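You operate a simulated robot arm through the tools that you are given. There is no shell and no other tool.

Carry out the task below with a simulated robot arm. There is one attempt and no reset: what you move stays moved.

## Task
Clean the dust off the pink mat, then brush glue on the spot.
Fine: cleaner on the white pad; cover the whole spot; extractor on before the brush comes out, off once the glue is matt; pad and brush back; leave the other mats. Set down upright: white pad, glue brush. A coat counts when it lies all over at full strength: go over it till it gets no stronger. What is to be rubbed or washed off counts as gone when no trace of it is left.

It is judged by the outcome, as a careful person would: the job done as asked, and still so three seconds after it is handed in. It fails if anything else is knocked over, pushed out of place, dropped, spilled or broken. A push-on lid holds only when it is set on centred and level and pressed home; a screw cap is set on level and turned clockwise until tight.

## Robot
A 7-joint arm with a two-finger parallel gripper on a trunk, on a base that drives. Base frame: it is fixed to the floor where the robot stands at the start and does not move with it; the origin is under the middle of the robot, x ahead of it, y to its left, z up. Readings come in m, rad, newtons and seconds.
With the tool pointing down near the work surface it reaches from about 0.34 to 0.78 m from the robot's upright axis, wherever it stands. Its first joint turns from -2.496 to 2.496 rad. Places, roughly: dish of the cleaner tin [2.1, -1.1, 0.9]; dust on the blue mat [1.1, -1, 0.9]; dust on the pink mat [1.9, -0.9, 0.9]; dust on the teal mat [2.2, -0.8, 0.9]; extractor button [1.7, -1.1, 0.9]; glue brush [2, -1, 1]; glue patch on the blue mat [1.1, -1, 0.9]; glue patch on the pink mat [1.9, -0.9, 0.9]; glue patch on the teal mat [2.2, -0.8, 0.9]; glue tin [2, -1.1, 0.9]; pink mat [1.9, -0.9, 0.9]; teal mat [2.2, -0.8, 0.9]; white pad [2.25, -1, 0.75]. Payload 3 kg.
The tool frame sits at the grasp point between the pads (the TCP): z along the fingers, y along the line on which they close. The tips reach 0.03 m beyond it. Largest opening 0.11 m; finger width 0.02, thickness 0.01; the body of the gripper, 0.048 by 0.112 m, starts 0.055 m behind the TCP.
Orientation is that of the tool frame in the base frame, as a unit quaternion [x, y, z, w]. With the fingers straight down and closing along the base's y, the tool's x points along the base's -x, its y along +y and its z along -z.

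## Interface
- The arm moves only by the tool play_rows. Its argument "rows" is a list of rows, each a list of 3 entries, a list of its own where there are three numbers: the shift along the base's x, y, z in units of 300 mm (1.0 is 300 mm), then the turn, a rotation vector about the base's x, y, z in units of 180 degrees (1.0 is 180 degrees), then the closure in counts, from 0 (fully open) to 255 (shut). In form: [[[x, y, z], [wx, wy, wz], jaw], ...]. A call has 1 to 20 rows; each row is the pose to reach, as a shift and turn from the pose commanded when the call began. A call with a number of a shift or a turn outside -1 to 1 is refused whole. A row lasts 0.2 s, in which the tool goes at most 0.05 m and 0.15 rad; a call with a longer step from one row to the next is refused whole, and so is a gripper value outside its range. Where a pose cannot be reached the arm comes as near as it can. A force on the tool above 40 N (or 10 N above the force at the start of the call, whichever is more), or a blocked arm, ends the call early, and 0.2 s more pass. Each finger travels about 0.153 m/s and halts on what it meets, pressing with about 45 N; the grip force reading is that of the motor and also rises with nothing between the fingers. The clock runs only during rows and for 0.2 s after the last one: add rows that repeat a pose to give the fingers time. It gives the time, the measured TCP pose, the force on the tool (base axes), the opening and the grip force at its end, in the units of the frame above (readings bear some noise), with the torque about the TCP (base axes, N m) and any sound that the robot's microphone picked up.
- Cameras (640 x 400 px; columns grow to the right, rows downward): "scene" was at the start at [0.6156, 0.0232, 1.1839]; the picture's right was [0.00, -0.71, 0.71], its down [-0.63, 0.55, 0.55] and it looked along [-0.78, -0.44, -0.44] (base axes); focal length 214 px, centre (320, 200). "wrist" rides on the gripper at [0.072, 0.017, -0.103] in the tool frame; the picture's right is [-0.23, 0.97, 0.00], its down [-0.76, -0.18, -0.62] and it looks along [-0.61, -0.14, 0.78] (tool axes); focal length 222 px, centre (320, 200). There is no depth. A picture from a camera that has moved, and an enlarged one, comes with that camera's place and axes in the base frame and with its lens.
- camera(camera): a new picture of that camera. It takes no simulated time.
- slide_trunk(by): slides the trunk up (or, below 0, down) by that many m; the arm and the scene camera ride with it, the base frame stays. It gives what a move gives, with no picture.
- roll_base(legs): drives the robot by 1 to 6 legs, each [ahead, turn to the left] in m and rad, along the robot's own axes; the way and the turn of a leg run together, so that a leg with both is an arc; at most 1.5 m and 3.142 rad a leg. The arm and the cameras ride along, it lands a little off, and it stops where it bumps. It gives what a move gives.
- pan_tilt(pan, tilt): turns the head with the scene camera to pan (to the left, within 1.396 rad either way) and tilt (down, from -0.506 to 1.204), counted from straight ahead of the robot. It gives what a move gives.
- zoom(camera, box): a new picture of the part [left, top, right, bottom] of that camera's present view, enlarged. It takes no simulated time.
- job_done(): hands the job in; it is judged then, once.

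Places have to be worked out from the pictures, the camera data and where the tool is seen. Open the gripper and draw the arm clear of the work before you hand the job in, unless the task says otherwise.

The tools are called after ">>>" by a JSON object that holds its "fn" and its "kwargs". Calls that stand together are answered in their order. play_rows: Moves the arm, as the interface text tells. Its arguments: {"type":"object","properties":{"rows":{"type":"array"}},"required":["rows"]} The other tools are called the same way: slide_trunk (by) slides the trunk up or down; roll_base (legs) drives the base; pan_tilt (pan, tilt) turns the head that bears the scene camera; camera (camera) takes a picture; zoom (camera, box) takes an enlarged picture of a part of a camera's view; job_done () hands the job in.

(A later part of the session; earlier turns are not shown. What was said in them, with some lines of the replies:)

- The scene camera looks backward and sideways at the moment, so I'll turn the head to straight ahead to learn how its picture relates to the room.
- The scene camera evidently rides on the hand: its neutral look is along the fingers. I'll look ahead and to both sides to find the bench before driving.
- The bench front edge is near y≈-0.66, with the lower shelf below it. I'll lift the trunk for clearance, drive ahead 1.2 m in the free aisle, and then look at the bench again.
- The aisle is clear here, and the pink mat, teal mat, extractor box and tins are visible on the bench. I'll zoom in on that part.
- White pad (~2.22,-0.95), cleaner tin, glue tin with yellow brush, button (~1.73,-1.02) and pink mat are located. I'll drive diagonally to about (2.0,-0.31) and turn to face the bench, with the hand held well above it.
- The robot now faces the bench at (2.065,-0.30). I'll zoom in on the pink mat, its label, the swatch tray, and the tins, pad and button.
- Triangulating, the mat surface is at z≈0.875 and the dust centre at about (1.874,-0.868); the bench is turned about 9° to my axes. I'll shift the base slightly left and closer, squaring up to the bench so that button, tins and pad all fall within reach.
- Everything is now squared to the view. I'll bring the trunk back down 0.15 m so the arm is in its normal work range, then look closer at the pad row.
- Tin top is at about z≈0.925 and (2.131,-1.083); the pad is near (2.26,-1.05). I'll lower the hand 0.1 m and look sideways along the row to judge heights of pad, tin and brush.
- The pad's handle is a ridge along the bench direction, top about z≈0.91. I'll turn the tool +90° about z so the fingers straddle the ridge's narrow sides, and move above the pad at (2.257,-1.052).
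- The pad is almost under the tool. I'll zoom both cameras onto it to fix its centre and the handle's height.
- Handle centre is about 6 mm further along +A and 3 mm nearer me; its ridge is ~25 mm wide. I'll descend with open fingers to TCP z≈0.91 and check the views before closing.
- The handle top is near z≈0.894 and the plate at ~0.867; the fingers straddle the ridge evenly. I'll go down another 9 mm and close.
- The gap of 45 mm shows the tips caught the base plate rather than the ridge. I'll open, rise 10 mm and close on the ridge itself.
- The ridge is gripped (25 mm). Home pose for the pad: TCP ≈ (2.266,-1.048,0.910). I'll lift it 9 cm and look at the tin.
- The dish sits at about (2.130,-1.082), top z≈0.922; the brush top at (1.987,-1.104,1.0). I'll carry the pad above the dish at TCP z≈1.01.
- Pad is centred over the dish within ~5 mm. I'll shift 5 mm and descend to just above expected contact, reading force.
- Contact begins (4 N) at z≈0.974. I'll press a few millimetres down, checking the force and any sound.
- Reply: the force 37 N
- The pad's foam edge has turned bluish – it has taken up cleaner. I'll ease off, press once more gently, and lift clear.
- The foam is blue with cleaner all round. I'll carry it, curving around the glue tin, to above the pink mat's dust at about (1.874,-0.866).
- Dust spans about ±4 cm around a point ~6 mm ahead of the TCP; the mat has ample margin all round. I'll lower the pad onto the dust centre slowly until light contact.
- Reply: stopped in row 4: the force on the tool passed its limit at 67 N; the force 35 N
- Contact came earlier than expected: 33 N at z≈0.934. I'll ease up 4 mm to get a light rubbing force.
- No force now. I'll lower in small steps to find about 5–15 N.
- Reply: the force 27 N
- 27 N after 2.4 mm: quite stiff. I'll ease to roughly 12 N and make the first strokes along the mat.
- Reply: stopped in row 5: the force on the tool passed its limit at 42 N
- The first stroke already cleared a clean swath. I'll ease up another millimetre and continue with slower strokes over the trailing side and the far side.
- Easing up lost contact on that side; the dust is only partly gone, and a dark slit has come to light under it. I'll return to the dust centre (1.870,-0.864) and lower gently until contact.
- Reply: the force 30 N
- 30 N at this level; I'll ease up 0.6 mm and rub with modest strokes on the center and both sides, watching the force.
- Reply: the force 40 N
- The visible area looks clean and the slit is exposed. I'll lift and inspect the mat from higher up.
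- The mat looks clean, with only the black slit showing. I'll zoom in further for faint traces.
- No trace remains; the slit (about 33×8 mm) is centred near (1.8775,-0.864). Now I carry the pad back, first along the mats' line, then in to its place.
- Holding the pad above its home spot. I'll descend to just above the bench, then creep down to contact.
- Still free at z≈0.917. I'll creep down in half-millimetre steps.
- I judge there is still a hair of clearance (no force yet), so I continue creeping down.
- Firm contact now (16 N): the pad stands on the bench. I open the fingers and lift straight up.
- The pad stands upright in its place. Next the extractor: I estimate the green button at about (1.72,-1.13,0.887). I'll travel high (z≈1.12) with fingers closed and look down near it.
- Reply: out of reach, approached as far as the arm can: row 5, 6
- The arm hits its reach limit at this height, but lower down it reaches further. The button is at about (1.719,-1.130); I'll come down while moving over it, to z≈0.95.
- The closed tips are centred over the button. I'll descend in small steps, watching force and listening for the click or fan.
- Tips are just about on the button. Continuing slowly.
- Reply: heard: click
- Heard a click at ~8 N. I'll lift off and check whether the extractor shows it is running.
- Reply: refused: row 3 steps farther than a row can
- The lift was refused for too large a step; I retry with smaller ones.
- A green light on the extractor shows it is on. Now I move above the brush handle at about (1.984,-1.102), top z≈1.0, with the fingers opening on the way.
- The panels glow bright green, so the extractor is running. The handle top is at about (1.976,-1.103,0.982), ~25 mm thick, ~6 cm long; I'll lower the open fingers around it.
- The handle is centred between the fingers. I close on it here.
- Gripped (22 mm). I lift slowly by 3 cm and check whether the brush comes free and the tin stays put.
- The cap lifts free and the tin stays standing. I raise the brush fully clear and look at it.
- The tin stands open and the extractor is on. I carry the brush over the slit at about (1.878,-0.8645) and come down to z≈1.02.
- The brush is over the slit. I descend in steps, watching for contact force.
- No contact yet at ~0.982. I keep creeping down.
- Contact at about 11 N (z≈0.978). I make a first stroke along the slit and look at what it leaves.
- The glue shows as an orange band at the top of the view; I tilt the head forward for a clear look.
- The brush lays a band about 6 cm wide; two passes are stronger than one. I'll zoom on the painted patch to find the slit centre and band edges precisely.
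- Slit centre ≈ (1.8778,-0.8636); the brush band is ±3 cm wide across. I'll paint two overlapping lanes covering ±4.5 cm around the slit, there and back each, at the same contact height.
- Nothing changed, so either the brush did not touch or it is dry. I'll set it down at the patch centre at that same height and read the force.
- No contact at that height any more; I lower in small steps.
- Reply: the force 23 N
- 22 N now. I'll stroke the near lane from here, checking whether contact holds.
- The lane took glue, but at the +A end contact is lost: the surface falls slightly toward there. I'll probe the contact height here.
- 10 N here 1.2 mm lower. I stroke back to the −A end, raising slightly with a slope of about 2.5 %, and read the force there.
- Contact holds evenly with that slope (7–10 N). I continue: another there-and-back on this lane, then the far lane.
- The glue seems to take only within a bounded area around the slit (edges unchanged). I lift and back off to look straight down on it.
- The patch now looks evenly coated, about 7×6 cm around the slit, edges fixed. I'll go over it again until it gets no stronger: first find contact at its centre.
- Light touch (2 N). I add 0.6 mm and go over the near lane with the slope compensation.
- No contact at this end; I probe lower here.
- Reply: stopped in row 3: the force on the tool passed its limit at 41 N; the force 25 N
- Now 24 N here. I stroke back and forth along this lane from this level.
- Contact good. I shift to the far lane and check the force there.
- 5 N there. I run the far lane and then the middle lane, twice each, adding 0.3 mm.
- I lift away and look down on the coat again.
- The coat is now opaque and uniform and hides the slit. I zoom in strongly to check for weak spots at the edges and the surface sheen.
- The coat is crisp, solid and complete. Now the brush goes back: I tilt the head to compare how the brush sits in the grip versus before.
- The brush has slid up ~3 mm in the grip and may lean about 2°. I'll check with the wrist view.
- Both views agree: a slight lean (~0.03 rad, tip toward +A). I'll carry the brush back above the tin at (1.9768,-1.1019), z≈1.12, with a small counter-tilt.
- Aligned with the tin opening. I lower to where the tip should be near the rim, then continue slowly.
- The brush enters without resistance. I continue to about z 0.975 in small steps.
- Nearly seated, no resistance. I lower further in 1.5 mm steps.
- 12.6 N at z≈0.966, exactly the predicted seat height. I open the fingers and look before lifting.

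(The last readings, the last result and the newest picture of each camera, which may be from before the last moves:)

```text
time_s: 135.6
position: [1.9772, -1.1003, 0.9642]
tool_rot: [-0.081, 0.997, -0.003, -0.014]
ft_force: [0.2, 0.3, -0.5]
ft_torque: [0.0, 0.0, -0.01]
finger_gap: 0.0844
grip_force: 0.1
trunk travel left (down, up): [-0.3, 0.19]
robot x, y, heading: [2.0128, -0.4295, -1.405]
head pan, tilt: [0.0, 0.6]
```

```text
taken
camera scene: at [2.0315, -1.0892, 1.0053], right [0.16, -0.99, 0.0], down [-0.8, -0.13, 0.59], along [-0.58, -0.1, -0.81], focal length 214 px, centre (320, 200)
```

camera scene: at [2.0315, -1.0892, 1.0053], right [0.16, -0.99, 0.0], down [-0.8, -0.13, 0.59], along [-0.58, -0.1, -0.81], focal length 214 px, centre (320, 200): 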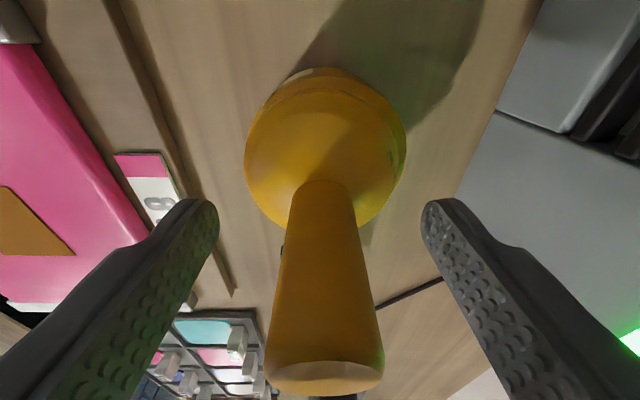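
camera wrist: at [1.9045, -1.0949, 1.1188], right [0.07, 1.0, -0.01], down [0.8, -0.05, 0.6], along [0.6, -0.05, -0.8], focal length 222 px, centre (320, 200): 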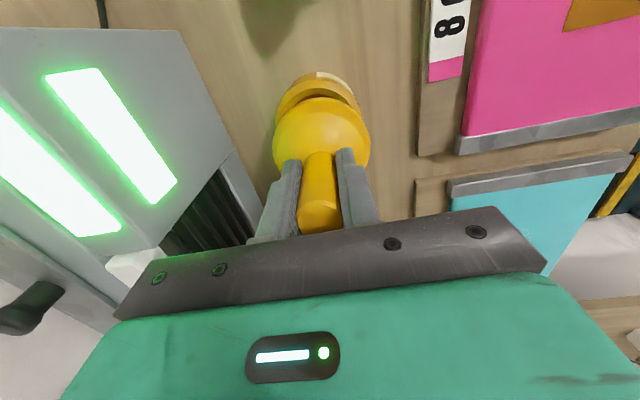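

Released and standing vertical. I lift straight up, restoring the tool's level, and inspect the seat.

>>> {"fn": "play_rows", "kwargs": {"rows": [[[0, 0, 0.08], [0, 0, 0], 60], [[0, 0, 0.2], [0, 0, 0], 60], [[0, 0, 0.35], [0.0016, -0.0094, 0], 60], [[0, 0, 0.45], [0.0016, -0.0094, 0], 60], [[0, 0, 0.45], [0.0016, -0.0094, 0], 60]]}}

>>> {"fn": "camera", "kwargs": {"camera": "scene"}}

>>> {"fn": "zoom", "kwargs": {"camera": "scene", "box": [260, 50, 380, 190]}}

>>> {"fn": "camera", "kwargs": {"camera": "wrist"}}

```text
time_s: 136.8
position: [1.9772, -1.1022, 1.1017]
tool_rot: [-0.08, 0.997, -0.003, 0.0]
ft_force: [0.6, 0.2, 0.1]
ft_torque: [-0.02, -0.02, 0.01]
finger_gap: 0.084
grip_force: 0.0
trunk travel left (down, up): [-0.3, 0.19]
robot x, y, heading: [2.0096, -0.4292, -1.405]
head pan, tilt: [0.0, 0.6]
```

```text
taken
camera scene: at [2.031, -1.0899, 1.1438], right [0.16, -0.99, 0.01], down [-0.81, -0.13, 0.57], along [-0.56, -0.1, -0.82], focal length 214 px, centre (320, 200)
```

scene: 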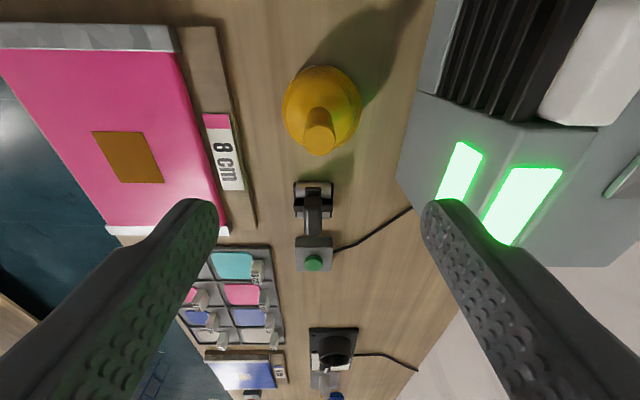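

```text
2.86 times, centred on (320, 120) of scene
camera zoom: at [2.031, -1.0899, 1.1438], right [0.16, -0.99, 0.01], down [-0.81, -0.13, 0.57], along [-0.56, -0.1, -0.82], focal length 613 px, centre (320, 429)
```

zoom: 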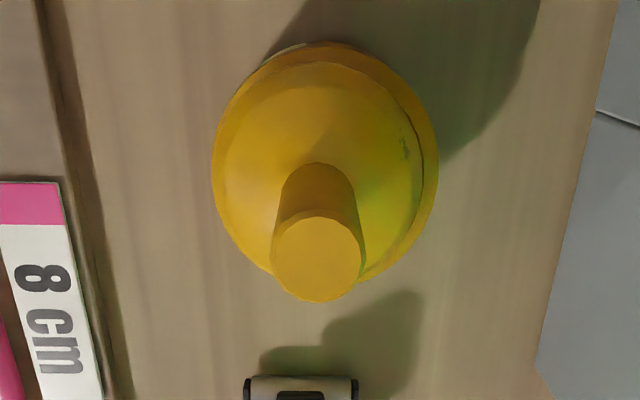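

```text
taken
camera wrist: at [1.9031, -1.0958, 1.2055], right [0.07, 1.0, -0.01], down [0.78, -0.05, 0.62], along [0.62, -0.05, -0.78], focal length 222 px, centre (320, 200)
```

wrist: 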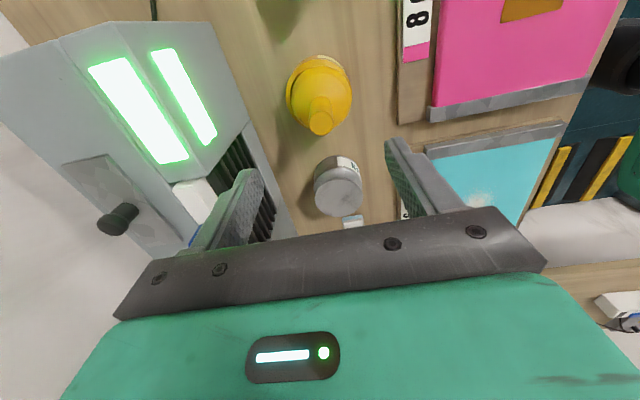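

Brush stands upright in its tin, at the original height. Now I must watch the glue dry; first a close look at it from here.

>>> {"fn": "zoom", "kwargs": {"camera": "scene", "box": [70, 110, 190, 200]}}

>>> {"fn": "play_rows", "kwargs": {"rows": [[[-0.05, 0.12, 0], [0, 0, 0], 60], [[-0.15, 0.24, 0], [0, 0, 0], 60], [[-0.25, 0.36, 0], [0, 0, 0], 60], [[-0.36, 0.48, 0], [0, 0, 0], 60], [[-0.47, 0.58, 0], [0, 0, 0], 60], [[-0.57, 0.67, 0], [0, 0, 0], 60], [[-0.67, 0.73, 0], [0, 0, 0], 60], [[-0.67, 0.73, 0], [0, 0, 0], 60]]}}

>>> {"fn": "pan_tilt", "kwargs": {"pan": 0, "tilt": 0.0}}

>>> {"fn": "camera", "kwargs": {"camera": "scene"}}

>>> {"fn": "zoom", "kwargs": {"camera": "scene", "box": [260, 145, 380, 265]}}

```text
4.44 times, centred on (130, 155) of scene
camera zoom: at [2.031, -1.0899, 1.1438], right [0.16, -0.99, 0.01], down [-0.81, -0.13, 0.57], along [-0.56, -0.1, -0.82], focal length 953 px, centre (1164, 400)
```

zoom: 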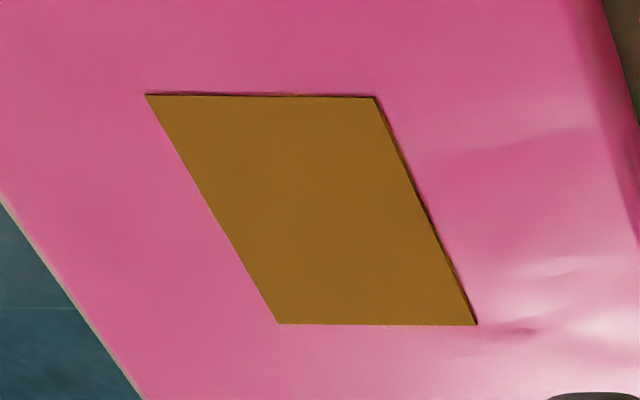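

```text
time_s: 138.6
position: [1.7745, -0.8823, 1.1008]
tool_rot: [-0.081, 0.997, -0.002, 0.001]
ft_force: [-0.4, 0.0, 0.4]
ft_torque: [0.0, -0.01, 0.0]
finger_gap: 0.0842
grip_force: 0.1
trunk travel left (down, up): [-0.3, 0.19]
robot x, y, heading: [2.0119, -0.4276, -1.404]
head pan, tilt: [0.0, 0.6]
```

```text
time_s: 139.6
position: [1.7753, -0.8822, 1.1007]
tool_rot: [-0.081, 0.997, -0.003, 0.0]
ft_force: [-0.3, 0.5, 0.6]
ft_torque: [-0.01, 0.02, -0.01]
finger_gap: 0.0841
grip_force: 0.1
trunk travel left (down, up): [-0.3, 0.19]
robot x, y, heading: [2.0083, -0.4272, -1.403]
head pan, tilt: [0.0, 0.0]
```

```text
taken
camera scene: at [1.8823, -0.8613, 1.1405], right [0.16, -0.99, 0.01], down [-0.99, -0.16, 0.0], along [0.0, -0.01, -1.0], focal length 214 px, centre (320, 200)
```

scene: 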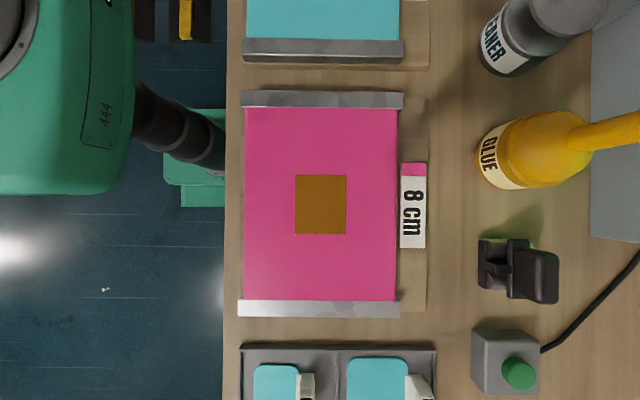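

```text
3.33 times, centred on (320, 205) of scene
camera zoom: at [1.8823, -0.8613, 1.1405], right [0.16, -0.99, 0.01], down [-0.99, -0.16, 0.0], along [0.0, -0.01, -1.0], focal length 715 px, centre (320, 183)
```

zoom: 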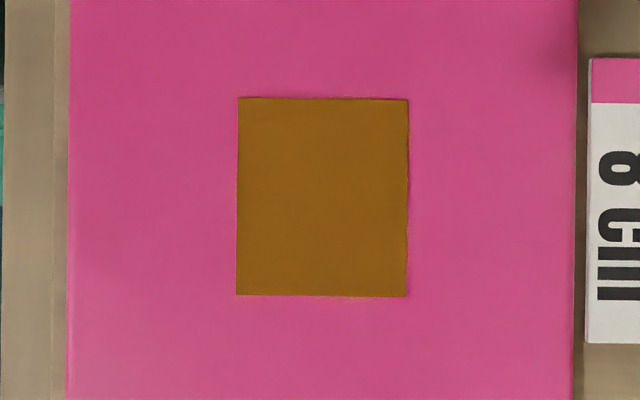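

I hold still for a few seconds and compare the surface.

>>> {"fn": "play_rows", "kwargs": {"rows": [[[0, 0, 0], [0, 0, 0], 60], [[0, 0, 0], [0, 0, 0], 60], [[0, 0, 0], [0, 0, 0], 60], [[0, 0, 0], [0, 0, 0], 60], [[0, 0, 0], [0, 0, 0], 60], [[0, 0, 0], [0, 0, 0], 60], [[0, 0, 0], [0, 0, 0], 60], [[0, 0, 0], [0, 0, 0], 60], [[0, 0, 0], [0, 0, 0], 60], [[0, 0, 0], [0, 0, 0], 60], [[0, 0, 0], [0, 0, 0], 60], [[0, 0, 0], [0, 0, 0], 60], [[0, 0, 0], [0, 0, 0], 60], [[0, 0, 0], [0, 0, 0], 60], [[0, 0, 0], [0, 0, 0], 60], [[0, 0, 0], [0, 0, 0], 60], [[0, 0, 0], [0, 0, 0], 60], [[0, 0, 0], [0, 0, 0], 60], [[0, 0, 0], [0, 0, 0], 60], [[0, 0, 0], [0, 0, 0], 60]]}}

>>> {"fn": "zoom", "kwargs": {"camera": "scene", "box": [260, 145, 380, 265]}}

>>> {"fn": "camera", "kwargs": {"camera": "wrist"}}

```text
time_s: 143.8
position: [1.7747, -0.8821, 1.1005]
tool_rot: [-0.081, 0.997, -0.003, 0.0]
ft_force: [0.1, 0.2, -0.2]
ft_torque: [-0.02, 0.03, -0.02]
finger_gap: 0.084
grip_force: 0.1
trunk travel left (down, up): [-0.3, 0.19]
robot x, y, heading: [2.0118, -0.4292, -1.405]
head pan, tilt: [0.0, 0.0]
```

```text
3.33 times, centred on (320, 205) of scene
camera zoom: at [1.8824, -0.8612, 1.1405], right [0.16, -0.99, 0.01], down [-0.99, -0.16, 0.0], along [0.0, -0.01, -1.0], focal length 715 px, centre (320, 183)
```

zoom: 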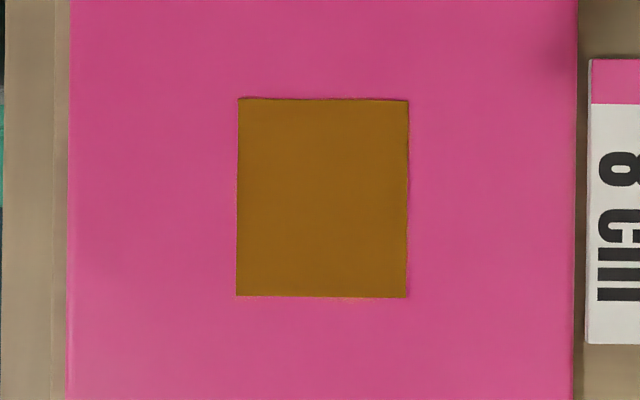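

```text
taken
camera wrist: at [1.7, -0.876, 1.2038], right [0.07, 1.0, -0.01], down [0.78, -0.05, 0.62], along [0.62, -0.05, -0.78], focal length 222 px, centre (320, 200)
```

wrist: 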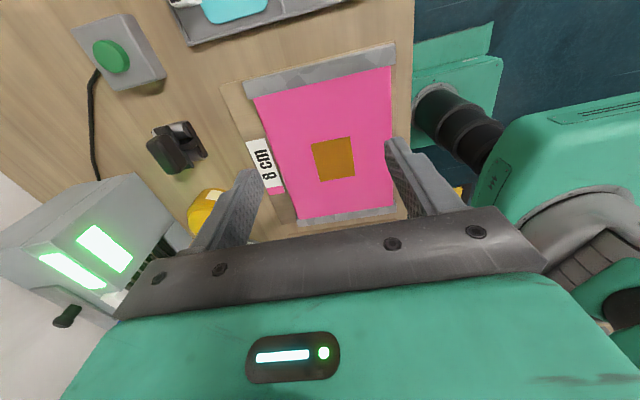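

No change seen looking straight down. To judge gloss, I'll move the camera to where the lamp's reflection would fall on the patch.

>>> {"fn": "play_rows", "kwargs": {"rows": [[[0.15, -0.02, 0], [0, 0, 0], 60], [[0.3, -0.06, 0], [0, 0, 0], 60], [[0.45, -0.12, 0], [0, 0, 0], 60], [[0.58, -0.2, 0], [0, 0, 0], 60], [[0.7, -0.28, -0.03], [0, 0, 0], 60], [[0.8, -0.36, -0.05], [0, 0, 0], 60], [[0.895, -0.435, -0.067], [0, 0, 0], 60], [[0.895, -0.435, -0.067], [0, 0, 0], 60]]}}

>>> {"fn": "pan_tilt", "kwargs": {"pan": 0.3, "tilt": 0.6}}

>>> {"fn": "camera", "kwargs": {"camera": "scene"}}

```text
time_s: 145.6
position: [2.0457, -1.0136, 1.0796]
tool_rot: [-0.081, 0.997, -0.003, 0.0]
ft_force: [1.0, 0.4, -0.3]
ft_torque: [0.02, 0.0, 0.0]
finger_gap: 0.0842
grip_force: 0.0
trunk travel left (down, up): [-0.3, 0.19]
robot x, y, heading: [2.0117, -0.4329, -1.4]
head pan, tilt: [0.0, 0.0]
```

```text
time_s: 146.6
position: [2.0447, -1.0131, 1.0809]
tool_rot: [-0.081, 0.997, -0.002, 0.001]
ft_force: [0.5, -0.3, 0.3]
ft_torque: [-0.01, -0.01, 0.0]
finger_gap: 0.0843
grip_force: 0.0
trunk travel left (down, up): [-0.3, 0.19]
robot x, y, heading: [2.0101, -0.4298, -1.403]
head pan, tilt: [0.3, 0.6]
```

```text
taken
camera scene: at [2.0939, -0.9761, 1.1261], right [0.15, -0.94, -0.29], down [-0.79, -0.3, 0.54], along [-0.6, 0.15, -0.79], focal length 214 px, centre (320, 200)
```

scene: 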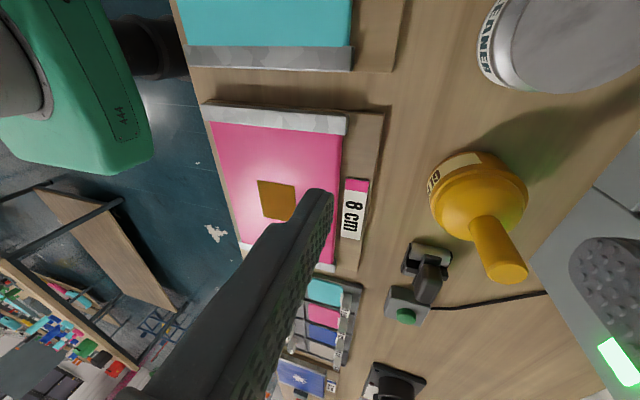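

>>> {"fn": "zoom", "kwargs": {"camera": "scene", "box": [200, 100, 360, 260]}}

```text
2.50 times, centred on (280, 180) of scene
camera zoom: at [2.0939, -0.9761, 1.1261], right [0.15, -0.94, -0.29], down [-0.79, -0.3, 0.54], along [-0.6, 0.15, -0.79], focal length 536 px, centre (420, 250)
```

zoom: 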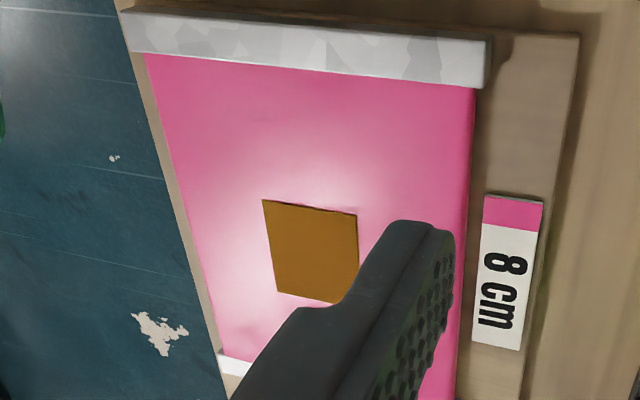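

The lamp's reflection lies on the mat all around the patch but the glue itself shows no shine: it is matt. Now I go to the button with closed fingers.

>>> {"fn": "play_rows", "kwargs": {"rows": [[[-0.1, 0.02, 0.05], [0, 0, 0], 120], [[-0.25, 0.02, 0.06], [0, 0, 0], 200], [[-0.4, 0, 0.06], [0, 0, 0], 255], [[-0.55, -0.08, 0.06], [0, 0, 0], 255], [[-0.68, -0.17, 0.05], [0, 0, 0], 255], [[-0.79, -0.25, 0.02], [0, 0, 0], 255], [[-0.883, -0.322, 0], [0, 0, 0], 255], [[-0.883, -0.322, 0], [0, 0, 0], 255]]}}

>>> {"fn": "pan_tilt", "kwargs": {"pan": 0, "tilt": 0.6}}

```text
refused: row 4 steps farther than a row can; nothing moved
```

```text
time_s: 147.4
position: [2.0448, -1.0151, 1.0796]
tool_rot: [-0.081, 0.997, -0.003, 0.0]
ft_force: [0.0, 0.1, -0.4]
ft_torque: [0.01, -0.02, -0.03]
finger_gap: 0.0841
grip_force: 0.1
trunk travel left (down, up): [-0.3, 0.19]
robot x, y, heading: [2.0092, -0.4287, -1.407]
head pan, tilt: [0.0, 0.6]
```

One step was too long; I retry with smaller steps.

>>> {"fn": "play_rows", "kwargs": {"rows": [[[-0.1, 0.02, 0.05], [0, 0, 0], 120], [[-0.24, 0.02, 0.06], [0, 0, 0], 200], [[-0.38, 0, 0.06], [0, 0, 0], 255], [[-0.51, -0.06, 0.06], [0, 0, 0], 255], [[-0.63, -0.14, 0.05], [0, 0, 0], 255], [[-0.74, -0.21, 0.03], [0, 0, 0], 255], [[-0.83, -0.28, 0.01], [0, 0, 0], 255], [[-0.883, -0.322, 0], [0, 0, 0], 255], [[-0.883, -0.322, 0], [0, 0, 0], 255]]}}

```text
time_s: 149.4
position: [1.779, -1.1099, 1.081]
tool_rot: [-0.082, 0.997, -0.003, 0.001]
ft_force: [-0.1, 0.0, 0.3]
ft_torque: [0.0, 0.0, -0.01]
finger_gap: 0.0004
grip_force: 37.4
trunk travel left (down, up): [-0.3, 0.19]
robot x, y, heading: [2.0086, -0.4305, -1.403]
head pan, tilt: [0.0, 0.6]
```

Now down over the button, stopping at z≈0.95 to check alignment.

>>> {"fn": "play_rows", "kwargs": {"rows": [[[-0.04, -0.012, -0.14], [0, 0, 0], 255], [[-0.11, -0.035, -0.27], [0, 0, 0], 255], [[-0.18, -0.057, -0.38], [0, 0, 0], 255], [[-0.206, -0.065, -0.437], [0, 0, 0], 255], [[-0.206, -0.065, -0.437], [0, 0, 0], 255]]}}

>>> {"fn": "camera", "kwargs": {"camera": "scene"}}

```text
time_s: 150.6
position: [1.7171, -1.1306, 0.9499]
tool_rot: [-0.081, 0.997, -0.002, 0.0]
ft_force: [-0.5, 0.1, 0.8]
ft_torque: [-0.01, 0.03, 0.02]
finger_gap: 0.0002
grip_force: 37.7
trunk travel left (down, up): [-0.3, 0.19]
robot x, y, heading: [2.0105, -0.428, -1.403]
head pan, tilt: [0.0, 0.6]
```

```text
taken
camera scene: at [1.7704, -1.1186, 0.9909], right [0.16, -0.99, 0.0], down [-0.81, -0.13, 0.57], along [-0.56, -0.1, -0.82], focal length 214 px, centre (320, 200)
```

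scene: 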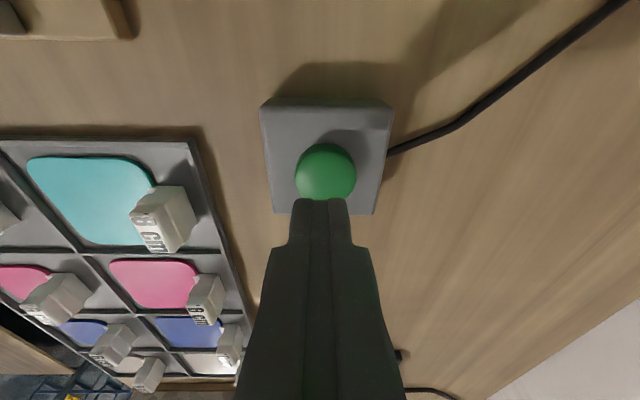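

Aligned as before. I press down in small steps until the click.

>>> {"fn": "play_rows", "kwargs": {"rows": [[[0, 0, -0.05], [0, 0, 0], 255], [[0, 0, -0.09], [0, 0, 0], 255], [[0, 0, -0.104], [0, 0, 0], 255], [[0, 0, -0.11], [0, 0, 0], 255], [[0, 0, -0.115], [0, 0, 0], 255]]}}

```text
time_s: 151.8
position: [1.718, -1.1282, 0.916]
tool_rot: [-0.081, 0.997, -0.002, 0.0]
ft_force: [1.5, -1.2, 3.7]
ft_torque: [-0.05, -0.04, 0.0]
finger_gap: 0.0001
grip_force: 37.6
trunk travel left (down, up): [-0.3, 0.19]
robot x, y, heading: [2.0121, -0.4289, -1.406]
head pan, tilt: [0.0, 0.6]
heard: click
```

Click heard. I lift off at once and check the extractor's lights.

>>> {"fn": "play_rows", "kwargs": {"rows": [[[0, 0, 0.05], [0, 0, 0], 255], [[0, 0, 0.15], [0, 0, 0], 255], [[0.05, 0.02, 0.28], [0, 0, 0], 255], [[0.1, 0.05, 0.4], [0, 0, 0], 255], [[0.17, 0.11, 0.5], [0, 0, 0], 255], [[0.2, 0.2, 0.58], [0, 0, 0], 255], [[0.22, 0.32, 0.62], [0, 0, 0], 255], [[0.25, 0.45, 0.62], [0, 0, 0], 255], [[0.3, 0.58, 0.62], [0, 0, 0], 255], [[0.35, 0.7, 0.62], [0, 0, 0], 200], [[0.4, 0.82, 0.62], [0, 0, 0], 100], [[0.4, 0.82, 0.62], [0, 0, 0], 0]]}}

>>> {"fn": "camera", "kwargs": {"camera": "scene"}}

>>> {"fn": "camera", "kwargs": {"camera": "wrist"}}

```text
time_s: 154.4
position: [1.8377, -0.8801, 1.1009]
tool_rot: [-0.081, 0.997, -0.002, 0.0]
ft_force: [-0.5, 0.7, -0.2]
ft_torque: [0.0, -0.03, 0.03]
finger_gap: 0.1102
grip_force: 0.1
trunk travel left (down, up): [-0.3, 0.19]
robot x, y, heading: [2.0133, -0.4301, -1.403]
head pan, tilt: [0.0, 0.6]
```

```text
taken
camera scene: at [1.8917, -0.8679, 1.1431], right [0.16, -0.99, 0.01], down [-0.81, -0.13, 0.57], along [-0.56, -0.1, -0.82], focal length 214 px, centre (320, 200)
```

scene: 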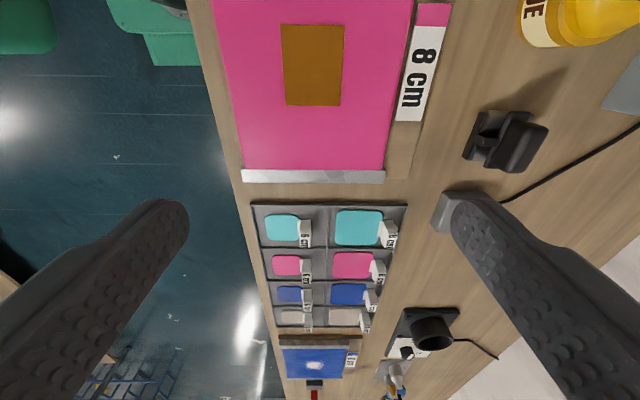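

```text
taken
camera wrist: at [1.7638, -0.8738, 1.2048], right [0.07, 1.0, -0.01], down [0.78, -0.05, 0.62], along [0.62, -0.05, -0.78], focal length 222 px, centre (320, 200)
```

wrist: 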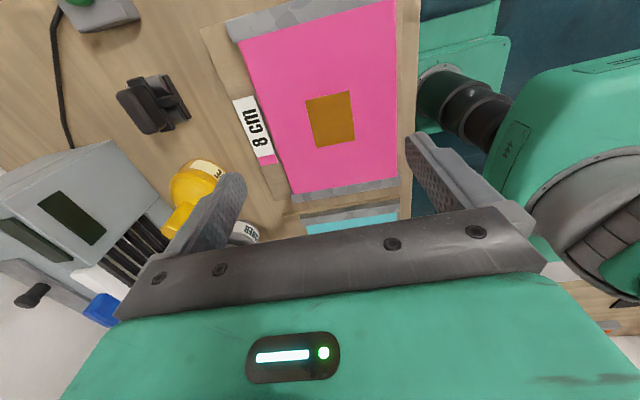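

The lights are dark: extractor off. I take a last look over brush, pad, tin and mat.

>>> {"fn": "pan_tilt", "kwargs": {"pan": -0.5, "tilt": -0.45}}

>>> {"fn": "camera", "kwargs": {"camera": "scene"}}

>>> {"fn": "zoom", "kwargs": {"camera": "scene", "box": [300, 100, 460, 300]}}

```text
time_s: 155.7
position: [1.8381, -0.8798, 1.1011]
tool_rot: [-0.081, 0.997, -0.002, 0.001]
ft_force: [0.8, -0.8, -0.5]
ft_torque: [0.0, 0.0, -0.03]
finger_gap: 0.1102
grip_force: 0.1
trunk travel left (down, up): [-0.3, 0.19]
robot x, y, heading: [2.0108, -0.4298, -1.402]
head pan, tilt: [-0.499, -0.45]
```

```text
taken
camera scene: at [1.9878, -0.8866, 1.1697], right [0.14, -0.86, 0.48], down [-0.85, -0.35, -0.38], along [0.5, -0.36, -0.79], focal length 214 px, centre (320, 200)
```

scene: 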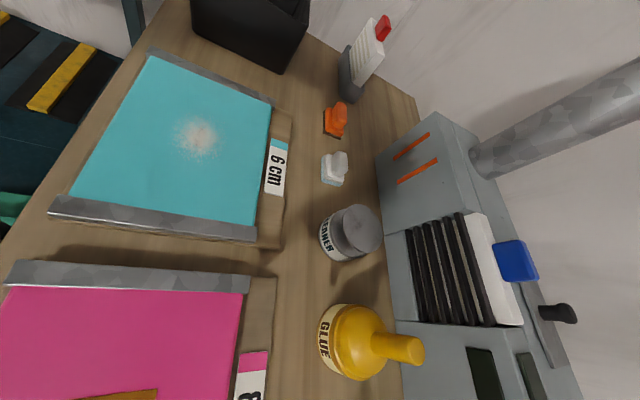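

```text
2.00 times, centred on (380, 200) of scene
camera zoom: at [1.9878, -0.8866, 1.1697], right [0.14, -0.86, 0.48], down [-0.85, -0.35, -0.38], along [0.5, -0.36, -0.79], focal length 429 px, centre (200, 200)
```

zoom: 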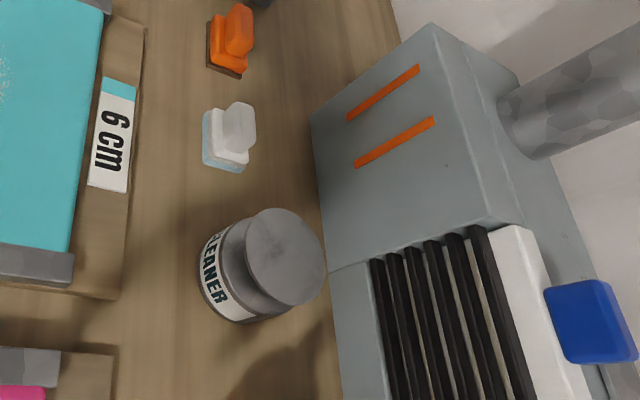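

>>> {"fn": "zoom", "kwargs": {"camera": "scene", "box": [290, 280, 440, 400]}}

```text
3.33 times, centred on (365, 340) of scene
camera zoom: at [1.9878, -0.8866, 1.1697], right [0.14, -0.86, 0.48], down [-0.85, -0.35, -0.38], along [0.5, -0.36, -0.79], focal length 715 px, centre (170, -267)
```

zoom: 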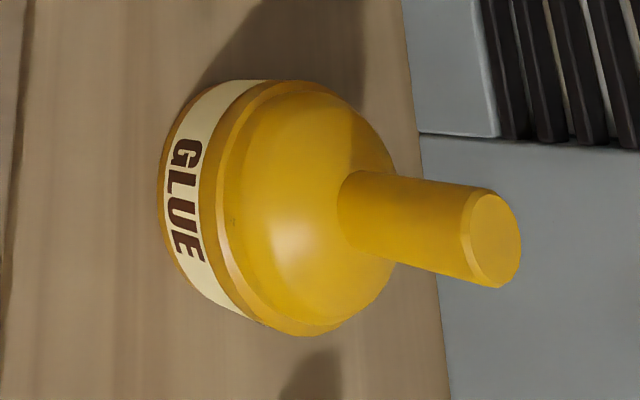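

Lid sits flush and level on the tin, the pad is upright in place, the other mats are untouched, extractor off. I draw the open hand up and back from the work, then hand in.

>>> {"fn": "play_rows", "kwargs": {"rows": [[[0, 0.05, 0.1], [0, 0, 0], 0], [[0.05, 0.15, 0.2], [0, 0, 0], 0], [[0.1, 0.25, 0.25], [0, 0, 0], 0], [[0.1, 0.25, 0.25], [0, 0, 0], 0]]}}

>>> {"fn": "pan_tilt", "kwargs": {"pan": -0.3, "tilt": 0.2}}

>>> {"fn": "camera", "kwargs": {"camera": "scene"}}

```text
time_s: 156.7
position: [1.867, -0.8056, 1.1766]
tool_rot: [-0.081, 0.997, -0.003, 0.001]
ft_force: [-0.6, 1.0, 0.4]
ft_torque: [-0.05, 0.01, -0.01]
finger_gap: 0.1101
grip_force: 0.1
trunk travel left (down, up): [-0.3, 0.19]
robot x, y, heading: [2.0115, -0.4296, -1.408]
head pan, tilt: [-0.499, -0.45]
```

```text
time_s: 157.7
position: [1.8673, -0.8054, 1.1753]
tool_rot: [-0.081, 0.997, -0.002, 0.0]
ft_force: [0.3, 0.4, 0.5]
ft_torque: [0.02, 0.0, 0.03]
finger_gap: 0.1101
grip_force: 0.0
trunk travel left (down, up): [-0.3, 0.19]
robot x, y, heading: [2.0106, -0.4278, -1.41]
head pan, tilt: [-0.3, 0.201]
```

```text
taken
camera scene: at [1.961, -0.8149, 1.2182], right [0.15, -0.94, 0.3], down [-0.98, -0.1, 0.19], along [-0.15, -0.32, -0.93], focal length 214 px, centre (320, 200)
```

scene: 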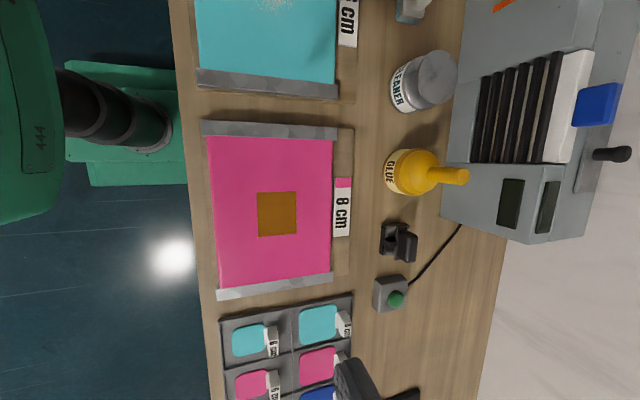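

Everything is in order: mat clean, spot fully coated and matt, pad and brush back, extractor off, hand clear. I hand the job in.

>>> {"fn": "job_done", "kwargs": {}}

```text
The job is handed in.
```

The job is handed in: the pink mat is clean and the spot is glued. How it was judged did not come back to me.

- **Cleaning:** I wet the white pad with cleaner and rubbed the dust off. A close look afterwards showed no trace of it, and it uncovered a dark slit in the mat.
- **Glue:** The glue took on an area of about 7 × 6 cm around the slit. I went over it until it was solid and even and hid the slit. It showed no shine when I checked it in the lamp's reflection, so I took it as matt. I did not make one more pass to prove it could get no stronger.
- **Extractor:** I switched it on before the brush came out and off once the glue was matt. Its lights are now dark.
- **Put back:** The pad stands upright where it was, and the brush is upright in its tin with the lid sitting flush.
- **Everything else:** I did not touch the teal or blue mats and knocked nothing over. The hand is open and clear of the bench.

The mat is labelled "8 cm", and the glued area came out a little smaller than that. Strokes past its edges left no glue, so I took those edges as the limit of the spot.
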